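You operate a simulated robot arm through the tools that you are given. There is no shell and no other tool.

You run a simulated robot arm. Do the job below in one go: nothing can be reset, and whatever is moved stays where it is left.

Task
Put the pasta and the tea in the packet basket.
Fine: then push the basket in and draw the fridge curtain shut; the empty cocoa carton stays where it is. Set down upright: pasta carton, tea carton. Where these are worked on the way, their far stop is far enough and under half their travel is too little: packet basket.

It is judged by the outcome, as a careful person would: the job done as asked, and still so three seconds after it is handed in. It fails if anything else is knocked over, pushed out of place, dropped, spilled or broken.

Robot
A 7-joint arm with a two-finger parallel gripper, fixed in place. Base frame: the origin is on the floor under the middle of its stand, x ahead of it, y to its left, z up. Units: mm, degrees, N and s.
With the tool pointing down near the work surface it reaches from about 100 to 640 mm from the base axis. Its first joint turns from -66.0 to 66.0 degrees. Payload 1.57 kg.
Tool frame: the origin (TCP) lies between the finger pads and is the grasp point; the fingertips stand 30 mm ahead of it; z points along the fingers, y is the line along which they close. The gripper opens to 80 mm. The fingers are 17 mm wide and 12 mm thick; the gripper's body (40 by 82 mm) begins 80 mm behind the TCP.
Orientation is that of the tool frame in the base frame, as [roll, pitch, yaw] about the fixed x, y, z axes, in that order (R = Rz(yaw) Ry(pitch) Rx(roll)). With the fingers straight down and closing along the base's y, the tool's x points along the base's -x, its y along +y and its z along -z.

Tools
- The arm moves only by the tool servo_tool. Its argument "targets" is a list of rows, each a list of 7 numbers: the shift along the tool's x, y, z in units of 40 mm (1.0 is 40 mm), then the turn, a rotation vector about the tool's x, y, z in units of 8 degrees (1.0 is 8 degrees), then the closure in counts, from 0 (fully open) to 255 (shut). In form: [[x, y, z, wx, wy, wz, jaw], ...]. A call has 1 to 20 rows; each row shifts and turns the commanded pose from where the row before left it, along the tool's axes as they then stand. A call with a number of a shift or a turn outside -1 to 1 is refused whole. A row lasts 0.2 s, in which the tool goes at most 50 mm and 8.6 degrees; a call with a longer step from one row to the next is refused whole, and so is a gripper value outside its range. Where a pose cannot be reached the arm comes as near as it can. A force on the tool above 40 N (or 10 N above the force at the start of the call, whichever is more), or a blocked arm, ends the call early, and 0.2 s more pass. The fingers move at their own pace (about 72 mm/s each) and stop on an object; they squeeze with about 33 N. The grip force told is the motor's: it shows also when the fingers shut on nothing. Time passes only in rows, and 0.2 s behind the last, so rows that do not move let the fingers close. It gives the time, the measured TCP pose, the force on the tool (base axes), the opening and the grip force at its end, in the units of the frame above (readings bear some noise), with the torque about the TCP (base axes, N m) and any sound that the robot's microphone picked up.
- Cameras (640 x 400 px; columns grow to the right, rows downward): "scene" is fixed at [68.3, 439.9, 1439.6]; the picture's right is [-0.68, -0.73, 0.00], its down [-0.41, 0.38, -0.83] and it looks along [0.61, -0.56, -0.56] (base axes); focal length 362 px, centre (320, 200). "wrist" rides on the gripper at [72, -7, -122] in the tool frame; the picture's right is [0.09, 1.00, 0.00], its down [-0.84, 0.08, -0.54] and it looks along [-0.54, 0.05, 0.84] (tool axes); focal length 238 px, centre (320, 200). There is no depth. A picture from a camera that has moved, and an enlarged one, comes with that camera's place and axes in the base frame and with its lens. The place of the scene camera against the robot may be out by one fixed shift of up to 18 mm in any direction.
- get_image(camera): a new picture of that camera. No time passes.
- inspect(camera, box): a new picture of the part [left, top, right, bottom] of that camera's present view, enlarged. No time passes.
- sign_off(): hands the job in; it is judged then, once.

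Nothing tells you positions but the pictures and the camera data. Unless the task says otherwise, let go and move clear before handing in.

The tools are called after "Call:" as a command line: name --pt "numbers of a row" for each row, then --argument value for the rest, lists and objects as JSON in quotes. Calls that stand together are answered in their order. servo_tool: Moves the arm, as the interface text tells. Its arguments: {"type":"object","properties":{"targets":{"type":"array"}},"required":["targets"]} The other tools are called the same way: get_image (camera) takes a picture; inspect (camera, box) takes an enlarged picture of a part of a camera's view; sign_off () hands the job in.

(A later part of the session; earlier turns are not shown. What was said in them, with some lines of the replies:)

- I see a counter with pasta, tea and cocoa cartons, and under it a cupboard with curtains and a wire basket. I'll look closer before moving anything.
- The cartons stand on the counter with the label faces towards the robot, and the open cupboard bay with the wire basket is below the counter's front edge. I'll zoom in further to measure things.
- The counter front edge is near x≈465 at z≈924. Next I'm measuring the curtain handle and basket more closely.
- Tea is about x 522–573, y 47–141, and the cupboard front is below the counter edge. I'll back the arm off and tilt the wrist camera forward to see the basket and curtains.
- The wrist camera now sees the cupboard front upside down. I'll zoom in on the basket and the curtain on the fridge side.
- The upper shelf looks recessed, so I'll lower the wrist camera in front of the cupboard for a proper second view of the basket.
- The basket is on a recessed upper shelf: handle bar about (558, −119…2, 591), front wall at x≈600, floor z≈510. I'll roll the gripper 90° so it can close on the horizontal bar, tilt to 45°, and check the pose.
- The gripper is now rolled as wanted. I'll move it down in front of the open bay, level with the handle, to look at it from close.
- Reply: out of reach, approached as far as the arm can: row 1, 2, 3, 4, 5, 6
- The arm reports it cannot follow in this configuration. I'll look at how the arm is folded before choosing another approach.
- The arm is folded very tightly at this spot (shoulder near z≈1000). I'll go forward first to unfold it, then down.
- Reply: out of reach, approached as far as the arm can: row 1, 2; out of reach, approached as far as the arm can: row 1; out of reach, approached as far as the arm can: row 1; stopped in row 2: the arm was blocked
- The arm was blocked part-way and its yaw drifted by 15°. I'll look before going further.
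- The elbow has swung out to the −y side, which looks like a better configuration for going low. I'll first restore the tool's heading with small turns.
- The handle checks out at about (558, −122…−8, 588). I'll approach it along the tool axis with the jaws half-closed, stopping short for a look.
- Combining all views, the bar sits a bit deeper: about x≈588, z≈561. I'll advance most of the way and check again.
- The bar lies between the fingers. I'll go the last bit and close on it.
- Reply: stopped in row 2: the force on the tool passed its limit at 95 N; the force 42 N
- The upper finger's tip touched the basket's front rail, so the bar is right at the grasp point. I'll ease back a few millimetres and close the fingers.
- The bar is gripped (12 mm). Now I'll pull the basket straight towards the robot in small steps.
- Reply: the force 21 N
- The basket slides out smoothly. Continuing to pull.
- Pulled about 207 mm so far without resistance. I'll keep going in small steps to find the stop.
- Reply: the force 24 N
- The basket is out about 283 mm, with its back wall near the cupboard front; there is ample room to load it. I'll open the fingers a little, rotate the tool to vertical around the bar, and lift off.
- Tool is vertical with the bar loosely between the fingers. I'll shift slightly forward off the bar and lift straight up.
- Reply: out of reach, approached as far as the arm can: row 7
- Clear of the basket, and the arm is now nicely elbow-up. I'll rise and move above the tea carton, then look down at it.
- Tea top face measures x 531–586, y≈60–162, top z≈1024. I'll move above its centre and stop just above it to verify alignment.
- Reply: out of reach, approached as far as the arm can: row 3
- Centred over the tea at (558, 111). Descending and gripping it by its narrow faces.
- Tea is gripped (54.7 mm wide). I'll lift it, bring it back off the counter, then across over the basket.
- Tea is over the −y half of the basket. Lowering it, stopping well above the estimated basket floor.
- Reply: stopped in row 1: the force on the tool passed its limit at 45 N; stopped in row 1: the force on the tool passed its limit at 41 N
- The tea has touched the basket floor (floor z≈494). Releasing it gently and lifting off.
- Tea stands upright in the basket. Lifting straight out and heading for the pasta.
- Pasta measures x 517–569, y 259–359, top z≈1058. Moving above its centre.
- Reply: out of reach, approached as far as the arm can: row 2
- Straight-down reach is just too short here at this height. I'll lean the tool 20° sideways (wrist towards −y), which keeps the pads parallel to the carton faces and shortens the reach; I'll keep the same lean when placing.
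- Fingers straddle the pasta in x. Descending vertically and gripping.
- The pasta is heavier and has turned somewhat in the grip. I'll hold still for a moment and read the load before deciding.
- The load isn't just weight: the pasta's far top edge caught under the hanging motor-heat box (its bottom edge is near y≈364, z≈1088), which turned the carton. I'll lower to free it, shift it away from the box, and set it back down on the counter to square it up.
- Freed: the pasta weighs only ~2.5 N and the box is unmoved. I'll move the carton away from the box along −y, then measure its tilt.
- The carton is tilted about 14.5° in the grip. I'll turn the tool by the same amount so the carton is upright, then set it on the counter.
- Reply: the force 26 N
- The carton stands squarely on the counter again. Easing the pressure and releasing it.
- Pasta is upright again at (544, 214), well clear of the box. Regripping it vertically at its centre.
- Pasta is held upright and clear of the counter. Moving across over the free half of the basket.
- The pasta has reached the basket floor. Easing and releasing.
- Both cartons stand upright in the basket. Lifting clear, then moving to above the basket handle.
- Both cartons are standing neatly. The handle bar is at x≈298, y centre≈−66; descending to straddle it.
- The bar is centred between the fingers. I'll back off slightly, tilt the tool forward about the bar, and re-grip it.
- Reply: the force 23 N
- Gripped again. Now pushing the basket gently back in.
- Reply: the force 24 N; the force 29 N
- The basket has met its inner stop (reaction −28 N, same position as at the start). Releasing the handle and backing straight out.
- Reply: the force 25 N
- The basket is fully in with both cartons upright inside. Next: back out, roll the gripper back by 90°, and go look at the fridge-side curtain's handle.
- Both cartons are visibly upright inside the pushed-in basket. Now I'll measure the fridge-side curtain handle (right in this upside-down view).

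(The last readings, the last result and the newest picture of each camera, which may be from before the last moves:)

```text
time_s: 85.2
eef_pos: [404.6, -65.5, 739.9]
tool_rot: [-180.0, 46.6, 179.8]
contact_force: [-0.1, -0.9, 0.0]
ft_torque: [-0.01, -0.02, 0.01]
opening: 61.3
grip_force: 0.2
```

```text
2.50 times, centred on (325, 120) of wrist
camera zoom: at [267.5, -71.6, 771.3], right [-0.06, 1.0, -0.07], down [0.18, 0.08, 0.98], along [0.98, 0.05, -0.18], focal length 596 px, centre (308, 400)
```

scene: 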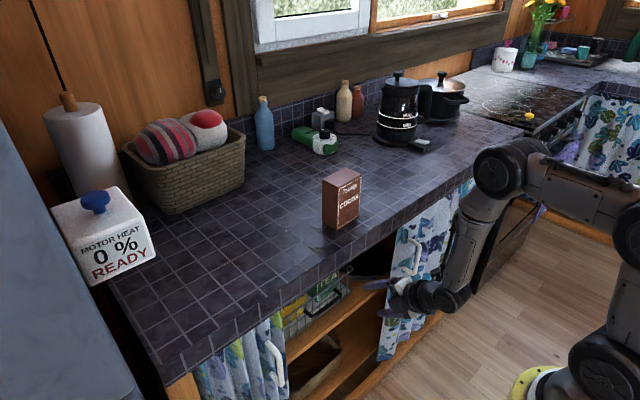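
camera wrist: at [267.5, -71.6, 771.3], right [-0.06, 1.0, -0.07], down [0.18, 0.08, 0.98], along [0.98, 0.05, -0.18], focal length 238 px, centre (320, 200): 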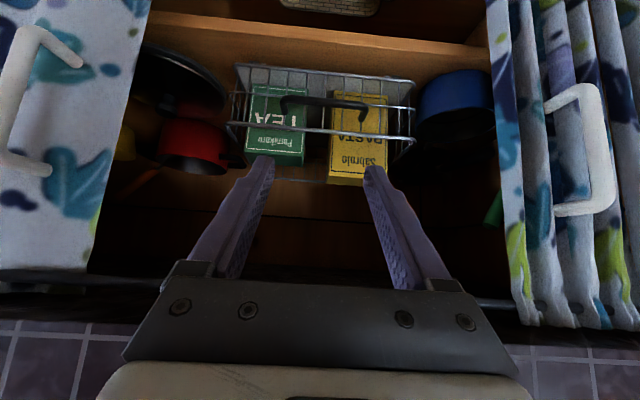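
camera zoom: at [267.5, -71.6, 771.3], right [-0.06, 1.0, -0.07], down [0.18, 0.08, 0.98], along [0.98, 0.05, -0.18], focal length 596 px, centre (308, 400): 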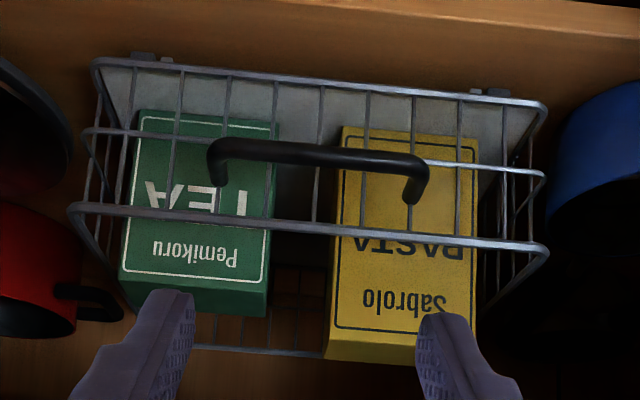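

The handle bar is vertical at about (465, 200), z 605–713, standing ~44 mm off the curtain. Moving in front of it.

Call:
servo_tool --pt "0.07 0.6 -0.064 0 0 0 60" --pt "0.07 0.95 -0.064 0 0 0 60" --pt "0.07 0.95 -0.064 0 0 0 60" --pt "0.07 0.95 -0.064 0 0 0 60" --pt "0.07 0.95 -0.064 0 0 0 60" --pt "0.07 0.95 -0.064 0 0 0 60" --pt "0.07 0.95 -0.064 0 0 0 60" --pt "0 0.34 0 0 0 0 60"

Call:
get_image --camera "wrist"

Call:
get_image --camera "scene"

```text
time_s: 87.0
eef_pos: [379.4, 200.5, 737.4]
tool_rot: [-179.8, 46.7, 179.9]
contact_force: [0.6, -0.4, 0.6]
ft_torque: [0.03, 0.01, 0.01]
opening: 61.4
grip_force: 0.0
```

```text
taken
camera wrist: at [241.4, 194.7, 770.0], right [-0.06, 1.0, -0.07], down [0.18, 0.08, 0.98], along [0.98, 0.05, -0.19], focal length 238 px, centre (320, 200)
```

wrist: 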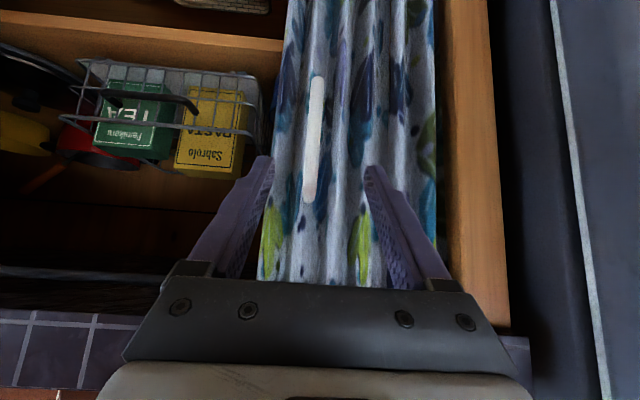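

```text
taken
```

scene: 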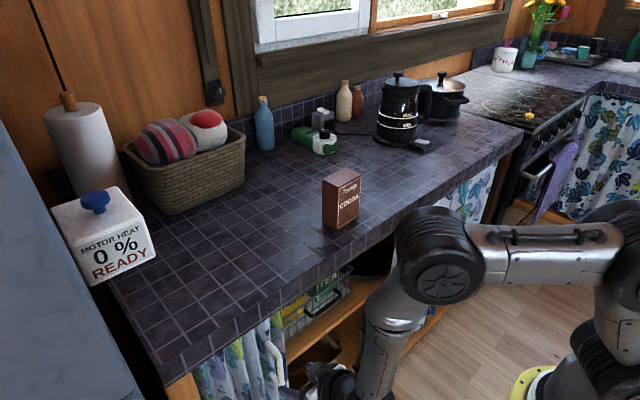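

The bar is between the fingers in view, at y≈195. Advancing along the tool axis onto it.

Call:
servo_tool --pt "0 -0.13 0.7 0 0 0 60" --pt "0 0 0.7 0 0 0 60" --pt "0 0 0.7 0 0 0 60"

Call:
get_image --camera "wrist"

Call:
inspect --camera "scene" --box '[180, 280, 380, 400]'

```text
time_s: 87.8
eef_pos: [439.3, 194.7, 679.2]
tool_rot: [-179.7, 46.6, -179.9]
contact_force: [-0.6, -0.9, 0.1]
ft_torque: [0.02, 0.03, -0.02]
opening: 61.2
grip_force: 0.1
```

```text
taken
camera wrist: at [302.8, 189.4, 711.4], right [-0.06, 1.0, -0.07], down [0.18, 0.08, 0.98], along [0.98, 0.05, -0.19], focal length 238 px, centre (320, 200)
```

wrist: 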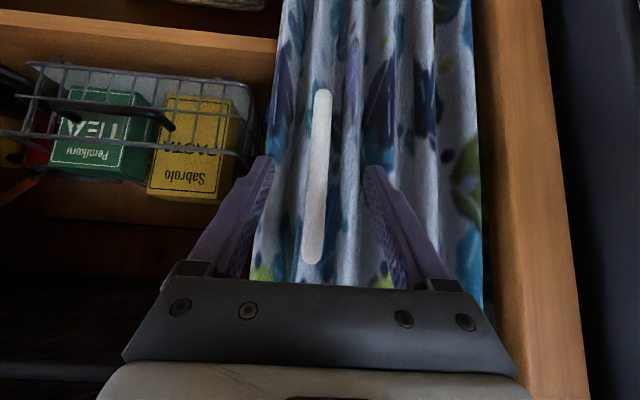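

```text
3.20 times, centred on (280, 340) of scene
camera zoom: at [68.2, 439.9, 1439.6], right [-0.68, -0.73, 0.0], down [-0.41, 0.38, -0.83], along [0.61, -0.56, -0.56], focal length 1157 px, centre (448, -248)
```

zoom: 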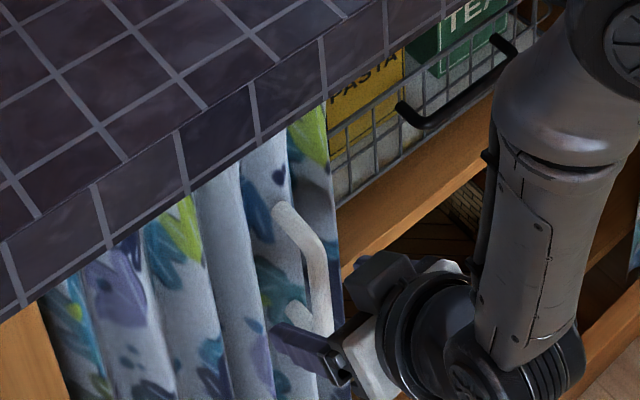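

Call:
servo_tool --pt "0 0 0.4 0 0 0 60" --pt "0 0 0.3 0 0 0 60" --pt "0 0 0 0 0 0 255" --pt "0 0 0 0 0 0 255" --pt "0 0 0 0 0 0 255"

Call:
get_image --camera "wrist"

Call:
inspect --camera "scene" --box '[180, 280, 380, 400]'

```text
time_s: 89.0
eef_pos: [459.8, 195.2, 660.3]
tool_rot: [-179.9, 46.7, 179.9]
contact_force: [4.4, -0.6, -4.9]
ft_torque: [0.09, -0.24, -0.01]
opening: 13.9
grip_force: 30.2
```

```text
taken
camera wrist: at [323.1, 189.1, 692.3], right [-0.06, 1.0, -0.07], down [0.18, 0.08, 0.98], along [0.98, 0.05, -0.18], focal length 238 px, centre (320, 200)
```

wrist: 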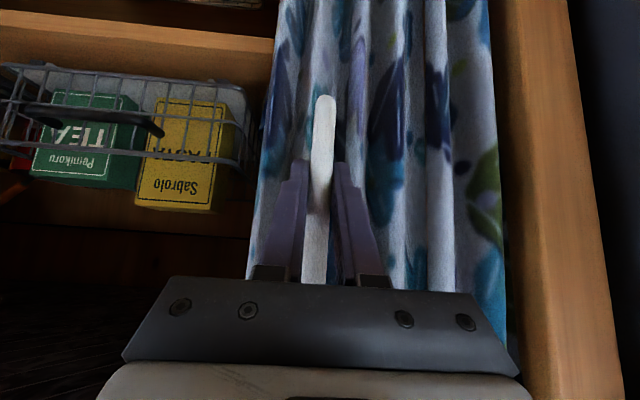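

```text
3.20 times, centred on (280, 340) of scene
camera zoom: at [68.4, 440.0, 1439.6], right [-0.68, -0.73, 0.0], down [-0.41, 0.38, -0.83], along [0.61, -0.56, -0.56], focal length 1157 px, centre (448, -248)
```

zoom: 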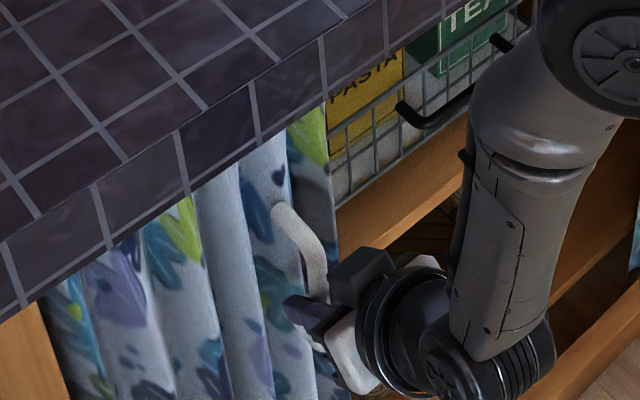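

The curtain handle is gripped (13.9 mm). Drawing it along −y, gently at first.

Call:
servo_tool --pt "0 -0.15 0 0 0 0 255" --pt "0 -0.3 0 0 0 0 255" --pt "0 -0.4 0 0 0 0 255" --pt "0 -0.4 0 0 0 0 255"

Call:
get_image --camera "scene"

Call:
get_image --camera "wrist"

```text
time_s: 90.0
eef_pos: [459.9, 143.1, 661.0]
tool_rot: [-179.9, 46.6, 179.9]
contact_force: [5.2, 1.1, -4.2]
ft_torque: [0.01, 0.47, -0.11]
opening: 13.8
grip_force: 30.6
```

```text
taken
```

scene: 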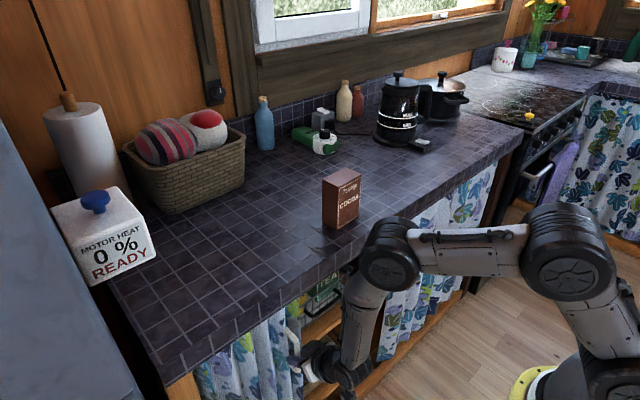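

```text
taken
camera wrist: at [323.1, 138.2, 692.4], right [-0.06, 1.0, -0.07], down [0.18, 0.08, 0.98], along [0.98, 0.05, -0.18], focal length 238 px, centre (320, 200)
```

wrist: 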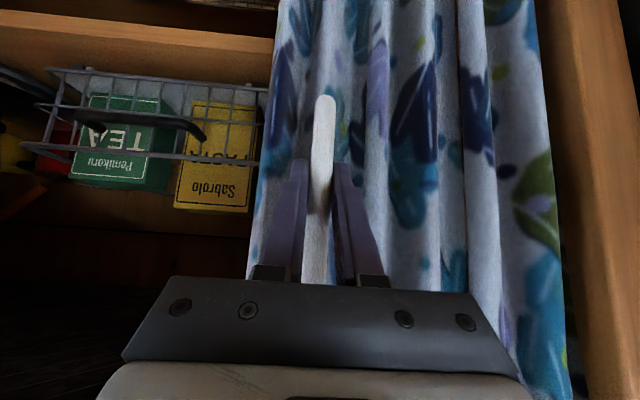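

The curtain slides with it. Continuing.

Call:
servo_tool --pt "0 -0.3 0 0 0 0 255" --pt "0 -0.5 0 0 0 0 255" --pt "0 -0.5 0 0 0 0 255" --pt "0 -0.5 0 0 0 0 255" --pt "0 -0.5 0 0 0 0 255" --pt "0 -0.5 0 0 0 0 255"

Call:
get_image --camera "wrist"

Call:
get_image --camera "scene"

```text
time_s: 91.4
eef_pos: [459.8, 30.8, 659.8]
tool_rot: [-179.8, 46.7, 179.8]
contact_force: [25.4, -1.1, -26.2]
ft_torque: [0.06, 0.16, -0.04]
opening: 13.9
grip_force: 30.3
```

```text
taken
camera wrist: at [322.8, 26.0, 692.3], right [-0.06, 1.0, -0.07], down [0.18, 0.08, 0.98], along [0.98, 0.05, -0.18], focal length 238 px, centre (320, 200)
```

wrist: 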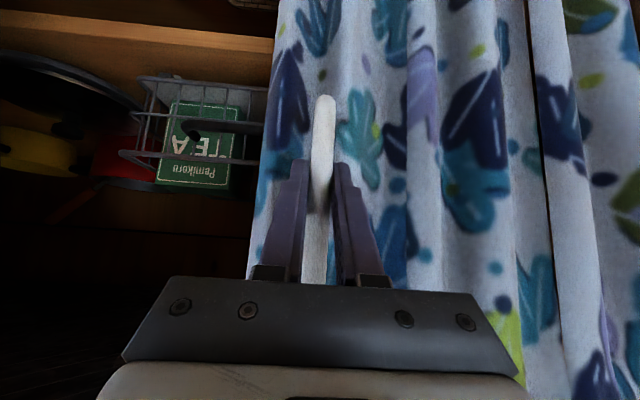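

```text
taken
```

scene: 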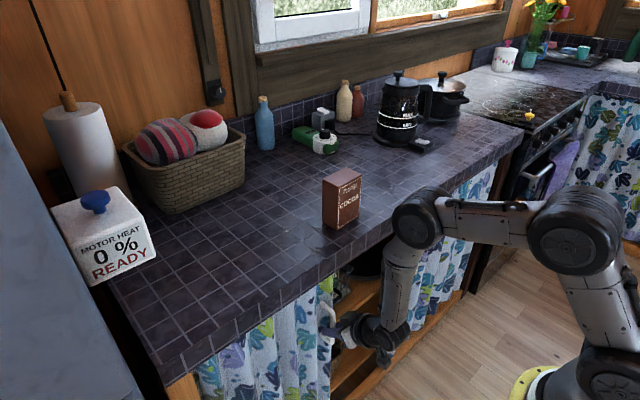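

Call:
servo_tool --pt "0 -0.1 0.1 0 0 0 255" --pt "0 -0.3 0.02 0 0 0 255" --pt "0 -0.4 0.02 0 0 0 255"

```text
time_s: 92.2
eef_pos: [461.6, -0.9, 657.1]
tool_rot: [-180.0, 46.7, 179.9]
contact_force: [-20.4, 1.2, 31.0]
ft_torque: [0.18, -0.03, 0.01]
opening: 14.1
grip_force: 30.5
```

Call:
servo_tool --pt "0 -0.2 -0.055 0 0 0 255" --pt "0 -0.4 0 0 0 0 255" --pt "0 -0.4 0 0 0 0 255"

Call:
get_image --camera "wrist"

```text
time_s: 93.0
eef_pos: [460.8, -40.8, 657.4]
tool_rot: [-179.9, 46.5, 180.0]
contact_force: [22.2, 1.4, -29.3]
ft_torque: [0.19, 0.11, -0.02]
opening: 13.9
grip_force: 30.5
```

```text
taken
camera wrist: at [324.7, -45.8, 690.0], right [-0.06, 1.0, -0.07], down [0.18, 0.08, 0.98], along [0.98, 0.05, -0.19], focal length 238 px, centre (320, 200)
```

wrist: 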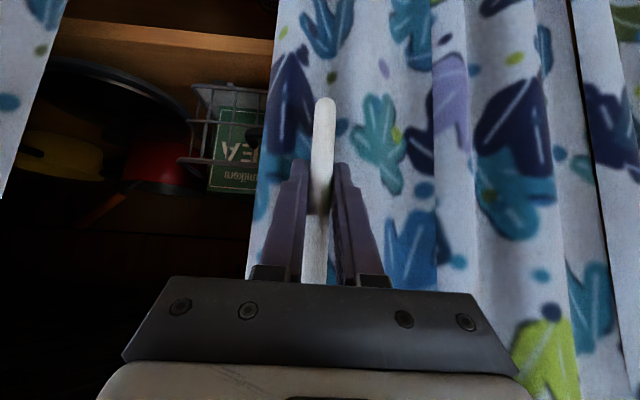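

The grip is over-constraining the slide, so I'll loosen the fingers a little and simply push the bar along with the finger behind it.

Call:
servo_tool --pt "0 0 0 0 0 0 190" --pt "0 0 0 0 0 0 190"

Call:
servo_tool --pt "0 -0.2 0 0 0 0 190" --pt "0 -0.35 0 0 0 0 190" --pt "0 -0.4 0 0 0 0 190" --pt "0 -0.4 0 0 0 0 190"

Call:
get_image --camera "wrist"

Call:
get_image --camera "scene"

```text
time_s: 93.6
eef_pos: [462.0, -39.1, 658.5]
tool_rot: [-179.8, 46.7, -179.9]
contact_force: [-0.1, 0.1, 0.3]
ft_torque: [-0.01, 0.0, -0.01]
opening: 20.4
grip_force: 0.1
```

```text
time_s: 94.6
eef_pos: [460.7, -94.3, 659.8]
tool_rot: [-179.9, 46.6, 179.9]
contact_force: [0.3, 0.3, -0.5]
ft_torque: [0.01, 0.03, -0.02]
opening: 20.3
grip_force: 0.0
```

```text
taken
camera wrist: at [324.1, -99.9, 690.3], right [-0.06, 1.0, -0.07], down [0.18, 0.08, 0.98], along [0.98, 0.05, -0.19], focal length 238 px, centre (320, 200)
```

wrist: 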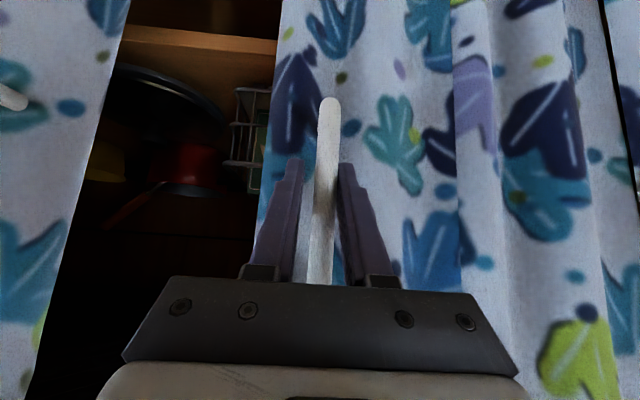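

```text
taken
```

scene: 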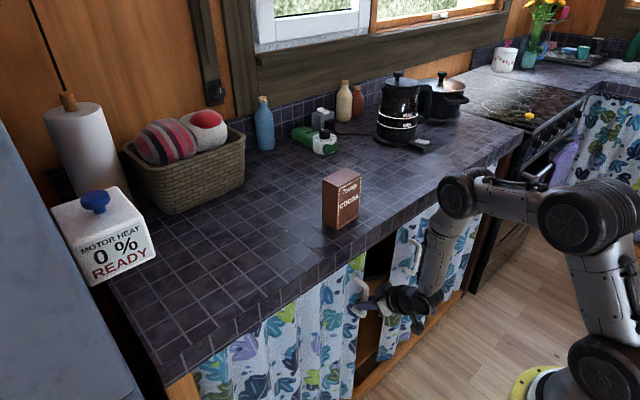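

Now it slides freely with no side load. Continuing towards the other curtain's edge.

Call:
servo_tool --pt "0 -0.2 0 0 0 0 190" --pt "0 -0.35 0 0 0 0 190" --pt "0 -0.4 0 0 0 0 190" --pt "0 -0.4 0 0 0 0 190" --pt "0 -0.3 0 0 0 0 190"

Call:
get_image --camera "wrist"

Call:
get_image --camera "scene"

```text
time_s: 95.8
eef_pos: [460.9, -160.5, 659.0]
tool_rot: [-179.9, 46.6, 179.9]
contact_force: [0.0, -0.4, -1.0]
ft_torque: [0.01, 0.0, 0.0]
opening: 21.1
grip_force: 0.5
```

```text
taken
camera wrist: at [324.6, -165.5, 691.1], right [-0.06, 1.0, -0.07], down [0.18, 0.08, 0.98], along [0.98, 0.05, -0.18], focal length 238 px, centre (320, 200)
```

wrist: 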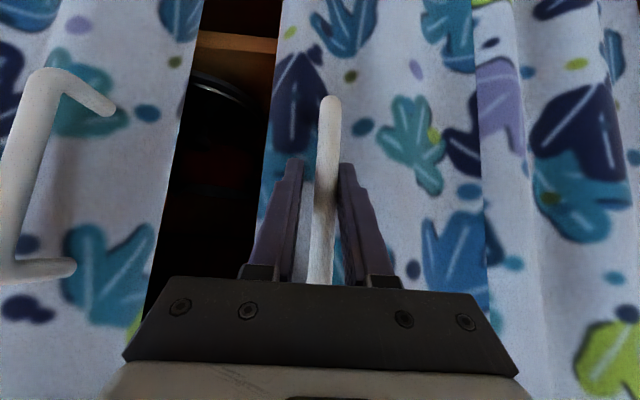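

```text
taken
```

scene: 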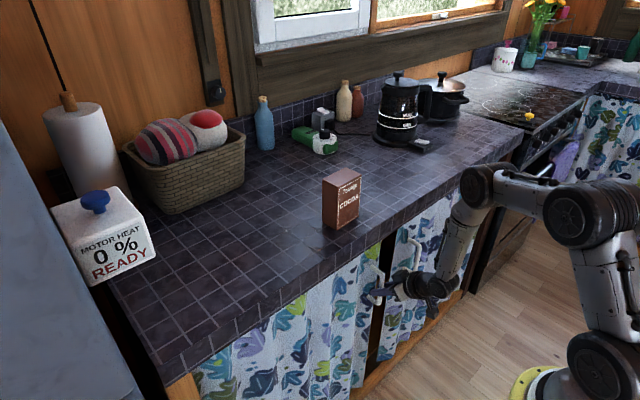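

Call:
servo_tool --pt "0 -0.2 0 0 0 0 190" --pt "0 -0.3 0 0 0 0 190" --pt "0 -0.3 0 0 0 0 190" --pt "0 -0.2 0 0 0 0 190"

Call:
get_image --camera "wrist"

Call:
inspect --camera "scene" --box '[300, 200, 500, 400]'

```text
time_s: 96.8
eef_pos: [460.3, -200.1, 658.7]
tool_rot: [-180.0, 46.6, 179.8]
contact_force: [-0.9, 1.9, 0.9]
ft_torque: [-0.03, -0.01, 0.02]
opening: 21.2
grip_force: 0.7
```

```text
taken
camera wrist: at [324.2, -205.5, 690.3], right [-0.06, 1.0, -0.07], down [0.18, 0.08, 0.98], along [0.98, 0.05, -0.19], focal length 238 px, centre (320, 200)
```

wrist: 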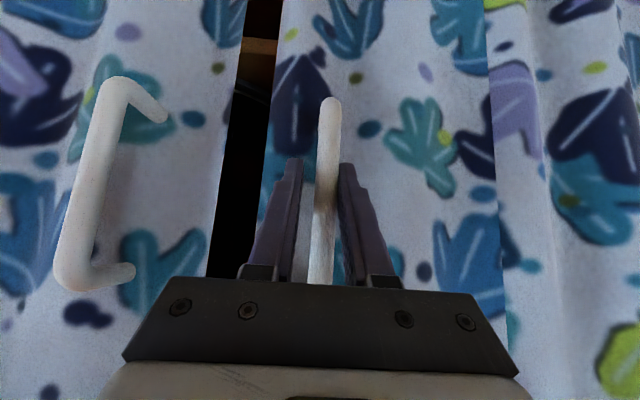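

```text
2.00 times, centred on (400, 300) of scene
camera zoom: at [68.3, 440.0, 1439.6], right [-0.68, -0.73, 0.0], down [-0.41, 0.38, -0.83], along [0.61, -0.56, -0.56], focal length 723 px, centre (160, 0)
```

zoom: 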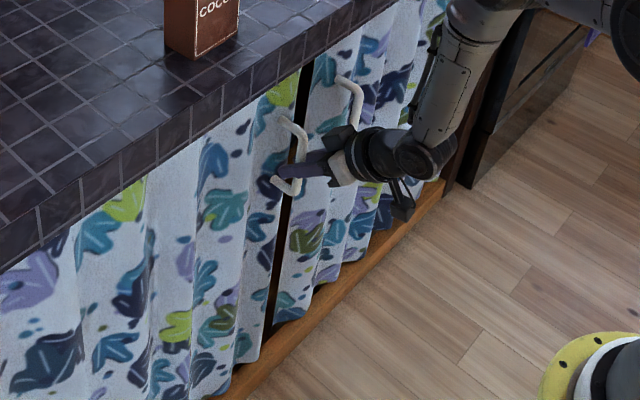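

Call:
servo_tool --pt "0 -0.15 0 0 0 0 190" --pt "0 -0.15 0 0 0 0 190" --pt "0 -0.15 0 0 0 0 190"

Call:
get_image --camera "wrist"

```text
time_s: 97.6
eef_pos: [459.7, -218.2, 658.9]
tool_rot: [-179.9, 46.7, 179.9]
contact_force: [-0.5, 1.6, -0.5]
ft_torque: [0.02, 0.03, 0.03]
opening: 21.3
grip_force: 0.7
```

```text
taken
camera wrist: at [324.5, -223.8, 690.3], right [-0.06, 1.0, -0.07], down [0.18, 0.08, 0.98], along [0.98, 0.05, -0.18], focal length 238 px, centre (320, 200)
```

wrist: 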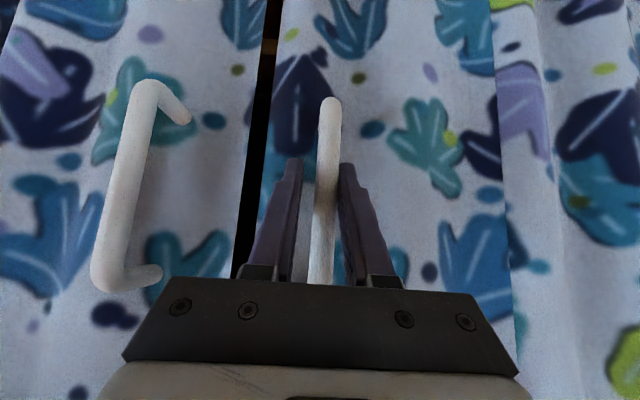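

Call:
servo_tool --pt "0 -0.1 0 0 0 0 190" --pt "0 -0.1 0 0 0 0 190"

Call:
get_image --camera "wrist"

```text
time_s: 98.2
eef_pos: [460.6, -225.9, 656.8]
tool_rot: [-180.0, 46.7, 179.9]
contact_force: [-0.9, 1.9, 0.3]
ft_torque: [0.02, 0.0, 0.0]
opening: 21.4
grip_force: 1.1
```

```text
taken
camera wrist: at [324.5, -231.8, 690.3], right [-0.06, 1.0, -0.07], down [0.18, 0.08, 0.98], along [0.98, 0.05, -0.18], focal length 238 px, centre (320, 200)
```

wrist: 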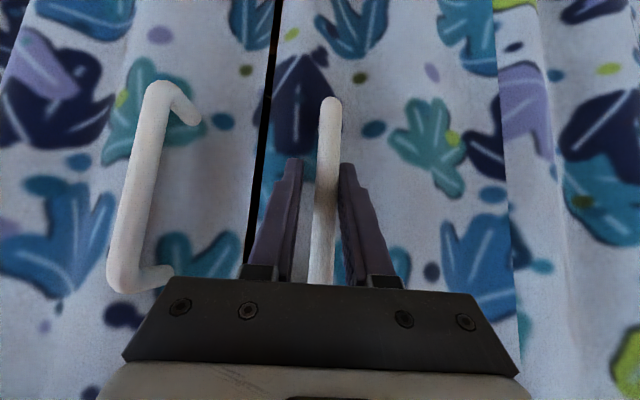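

Call:
servo_tool --pt "0 -0.1 0 0 0 0 190"

Call:
servo_tool --pt "0 -0.1 0 0 0 0 190"

Call:
get_image --camera "wrist"

Call:
inspect --camera "scene" --box '[300, 200, 500, 400]'

```text
time_s: 98.6
eef_pos: [461.0, -230.0, 658.2]
tool_rot: [-179.9, 46.7, -180.0]
contact_force: [-0.6, 2.4, 0.5]
ft_torque: [0.02, 0.01, 0.02]
opening: 22.8
grip_force: 1.4
```

```text
time_s: 99.0
eef_pos: [461.6, -233.3, 658.1]
tool_rot: [-179.9, 46.7, -179.9]
contact_force: [3.6, 9.2, 0.2]
ft_torque: [0.06, -0.12, -0.03]
opening: 28.6
grip_force: 4.7
```

```text
taken
camera wrist: at [324.6, -238.8, 690.3], right [-0.06, 1.0, -0.07], down [0.18, 0.08, 0.98], along [0.98, 0.05, -0.18], focal length 238 px, centre (320, 200)
```

wrist: 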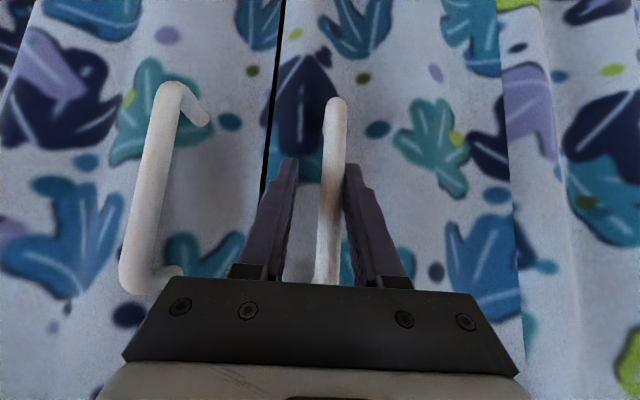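

```text
2.00 times, centred on (400, 300) of scene
camera zoom: at [68.3, 440.1, 1439.5], right [-0.68, -0.73, 0.0], down [-0.41, 0.38, -0.83], along [0.61, -0.56, -0.56], focal length 723 px, centre (160, 0)
```

zoom: 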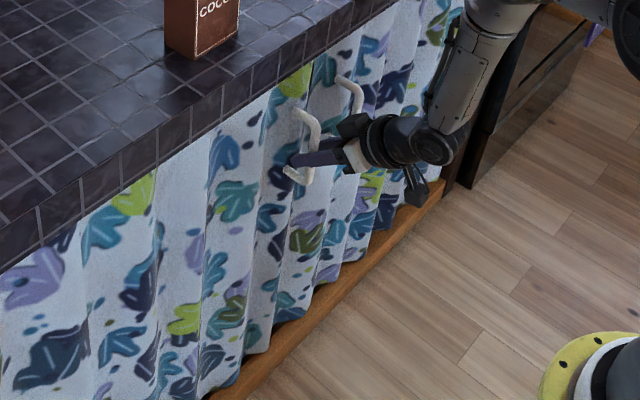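

The curtain has met its stop against the other panel (force rose to 9 N, gap closed). Opening the fingers and backing away along the tool axis.

Call:
servo_tool --pt "0 0.06 0 0 0 0 150" --pt "0 0 0 0 0 0 130" --pt "0 0 -0.4 0 0 0 130" --pt "0 0 -0.8 0 0 0 130" --pt "0 0 -0.9 0 0 0 130" --pt "0 0 -0.9 0 0 0 130"

Call:
get_image --camera "wrist"

Call:
get_image --camera "scene"

```text
time_s: 100.4
eef_pos: [374.4, -231.1, 741.0]
tool_rot: [180.0, 46.8, 179.9]
contact_force: [0.0, -0.2, -0.5]
ft_torque: [0.0, -0.01, 0.0]
opening: 39.4
grip_force: 0.0
```

```text
taken
camera wrist: at [236.9, -237.3, 773.3], right [-0.06, 1.0, -0.07], down [0.18, 0.08, 0.98], along [0.98, 0.05, -0.18], focal length 238 px, centre (320, 200)
```

wrist: 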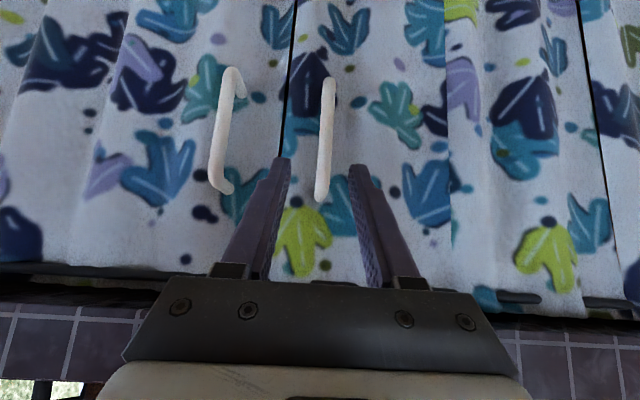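

```text
taken
```

scene: 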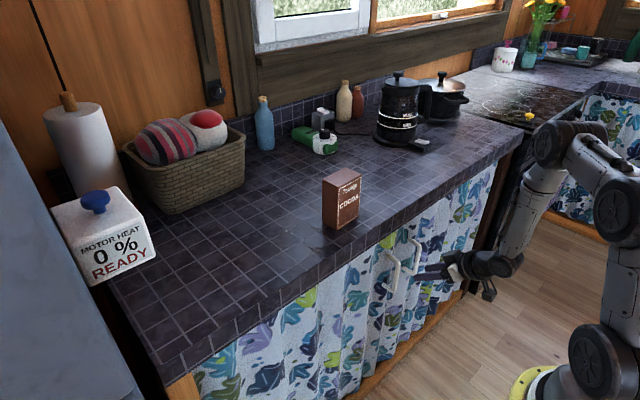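

Call:
inspect --camera "scene" --box '[160, 220, 480, 400]'

Call:
inspect --camera "wrist" --box '[200, 0, 420, 160]'

Call:
inspect --camera "wrist" --box '[440, 0, 640, 330]'

```text
2.00 times, centred on (320, 310) of scene
camera zoom: at [68.3, 439.9, 1439.6], right [-0.68, -0.73, 0.0], down [-0.41, 0.38, -0.83], along [0.61, -0.56, -0.56], focal length 723 px, centre (320, -20)
```

zoom: 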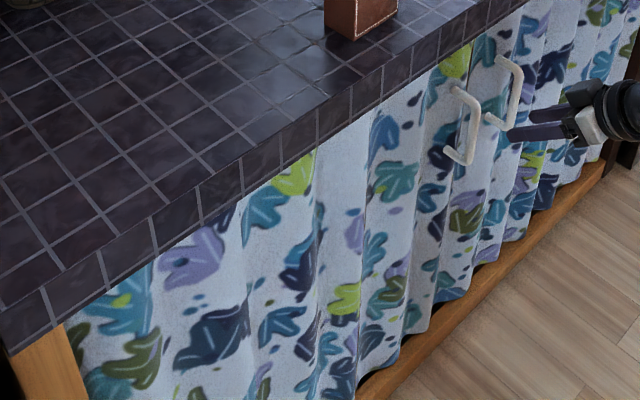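

```text
2.50 times, centred on (310, 80) of wrist
camera zoom: at [236.9, -237.3, 773.3], right [-0.06, 1.0, -0.07], down [0.18, 0.08, 0.98], along [0.98, 0.05, -0.18], focal length 596 px, centre (345, 500)
```

zoom: 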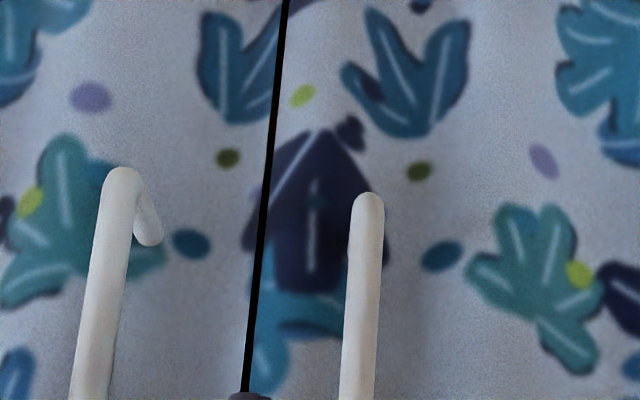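

```text
1.21 times, centred on (540, 165) of wrist
camera zoom: at [236.9, -237.3, 773.3], right [-0.06, 1.0, -0.07], down [0.18, 0.08, 0.98], along [0.98, 0.05, -0.18], focal length 289 px, centre (53, 242)
```

zoom: 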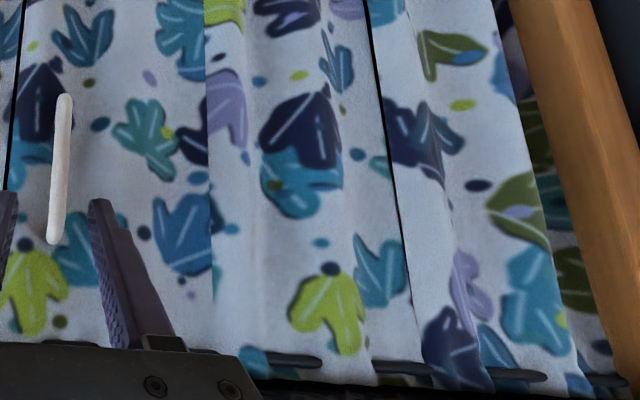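

The fridge-side curtain is fully shut. I'll move the arm well clear and do a last check of the whole scene.

Call:
servo_tool --pt "0 0 -0.8 0 0 0 130" --pt "-0.72 0 -0.68 0 0 0 100" --pt "-0.72 0 -0.68 0 0 0 60" --pt "-0.72 0 -0.68 0 0 0 60" --pt "0 0 0 0 0 0 60"

Call:
get_image --camera "scene"

Call:
get_image --camera "wrist"

```text
time_s: 101.6
eef_pos: [349.7, -231.8, 882.7]
tool_rot: [-179.8, 46.7, -179.9]
contact_force: [0.3, -0.4, -0.7]
ft_torque: [-0.03, 0.0, 0.0]
opening: 61.3
grip_force: 0.1
```

```text
taken
```

scene: 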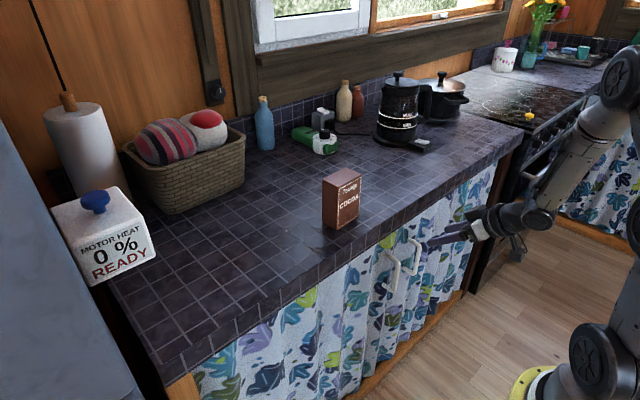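

```text
taken
camera wrist: at [213.7, -237.3, 914.7], right [-0.06, 1.0, -0.07], down [0.18, 0.08, 0.98], along [0.98, 0.05, -0.18], focal length 238 px, centre (320, 200)
```

wrist: 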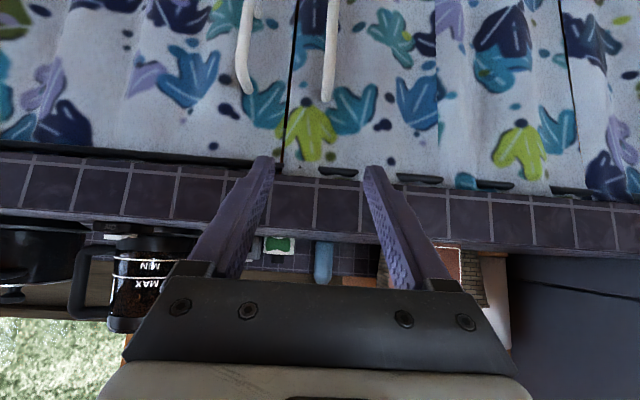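

Everything is in place. The pasta and tea stand upright in the pushed-in basket, the fridge-side curtain is drawn shut, the cocoa carton hasn't been touched and the arm is clear. Handing in the job.

Call:
sign_off

```text
The job is handed in.
```

The job is done and handed in. The pasta and tea cartons are standing upright in the packet basket, and the basket is pushed all the way in. The fridge curtain is drawn shut to its stop; a gap of about 4 mm remains where it meets the other panel.

- **Pasta carton:** on the first lift it caught under the hanging motor-heat box and tilted in the grip. I set it back down on the counter, regripped it clear of the box and then placed it. In the pictures the box did not move.
- **Last view of the cartons:** I saw both upright in the basket just before drawing the curtain. The curtain now hides them, so I could not check them again before handing in.
- **Everything else:** the empty cocoa carton is where it was. Nothing else in the pictures looks knocked over or moved, and the arm is clear of the cupboard.
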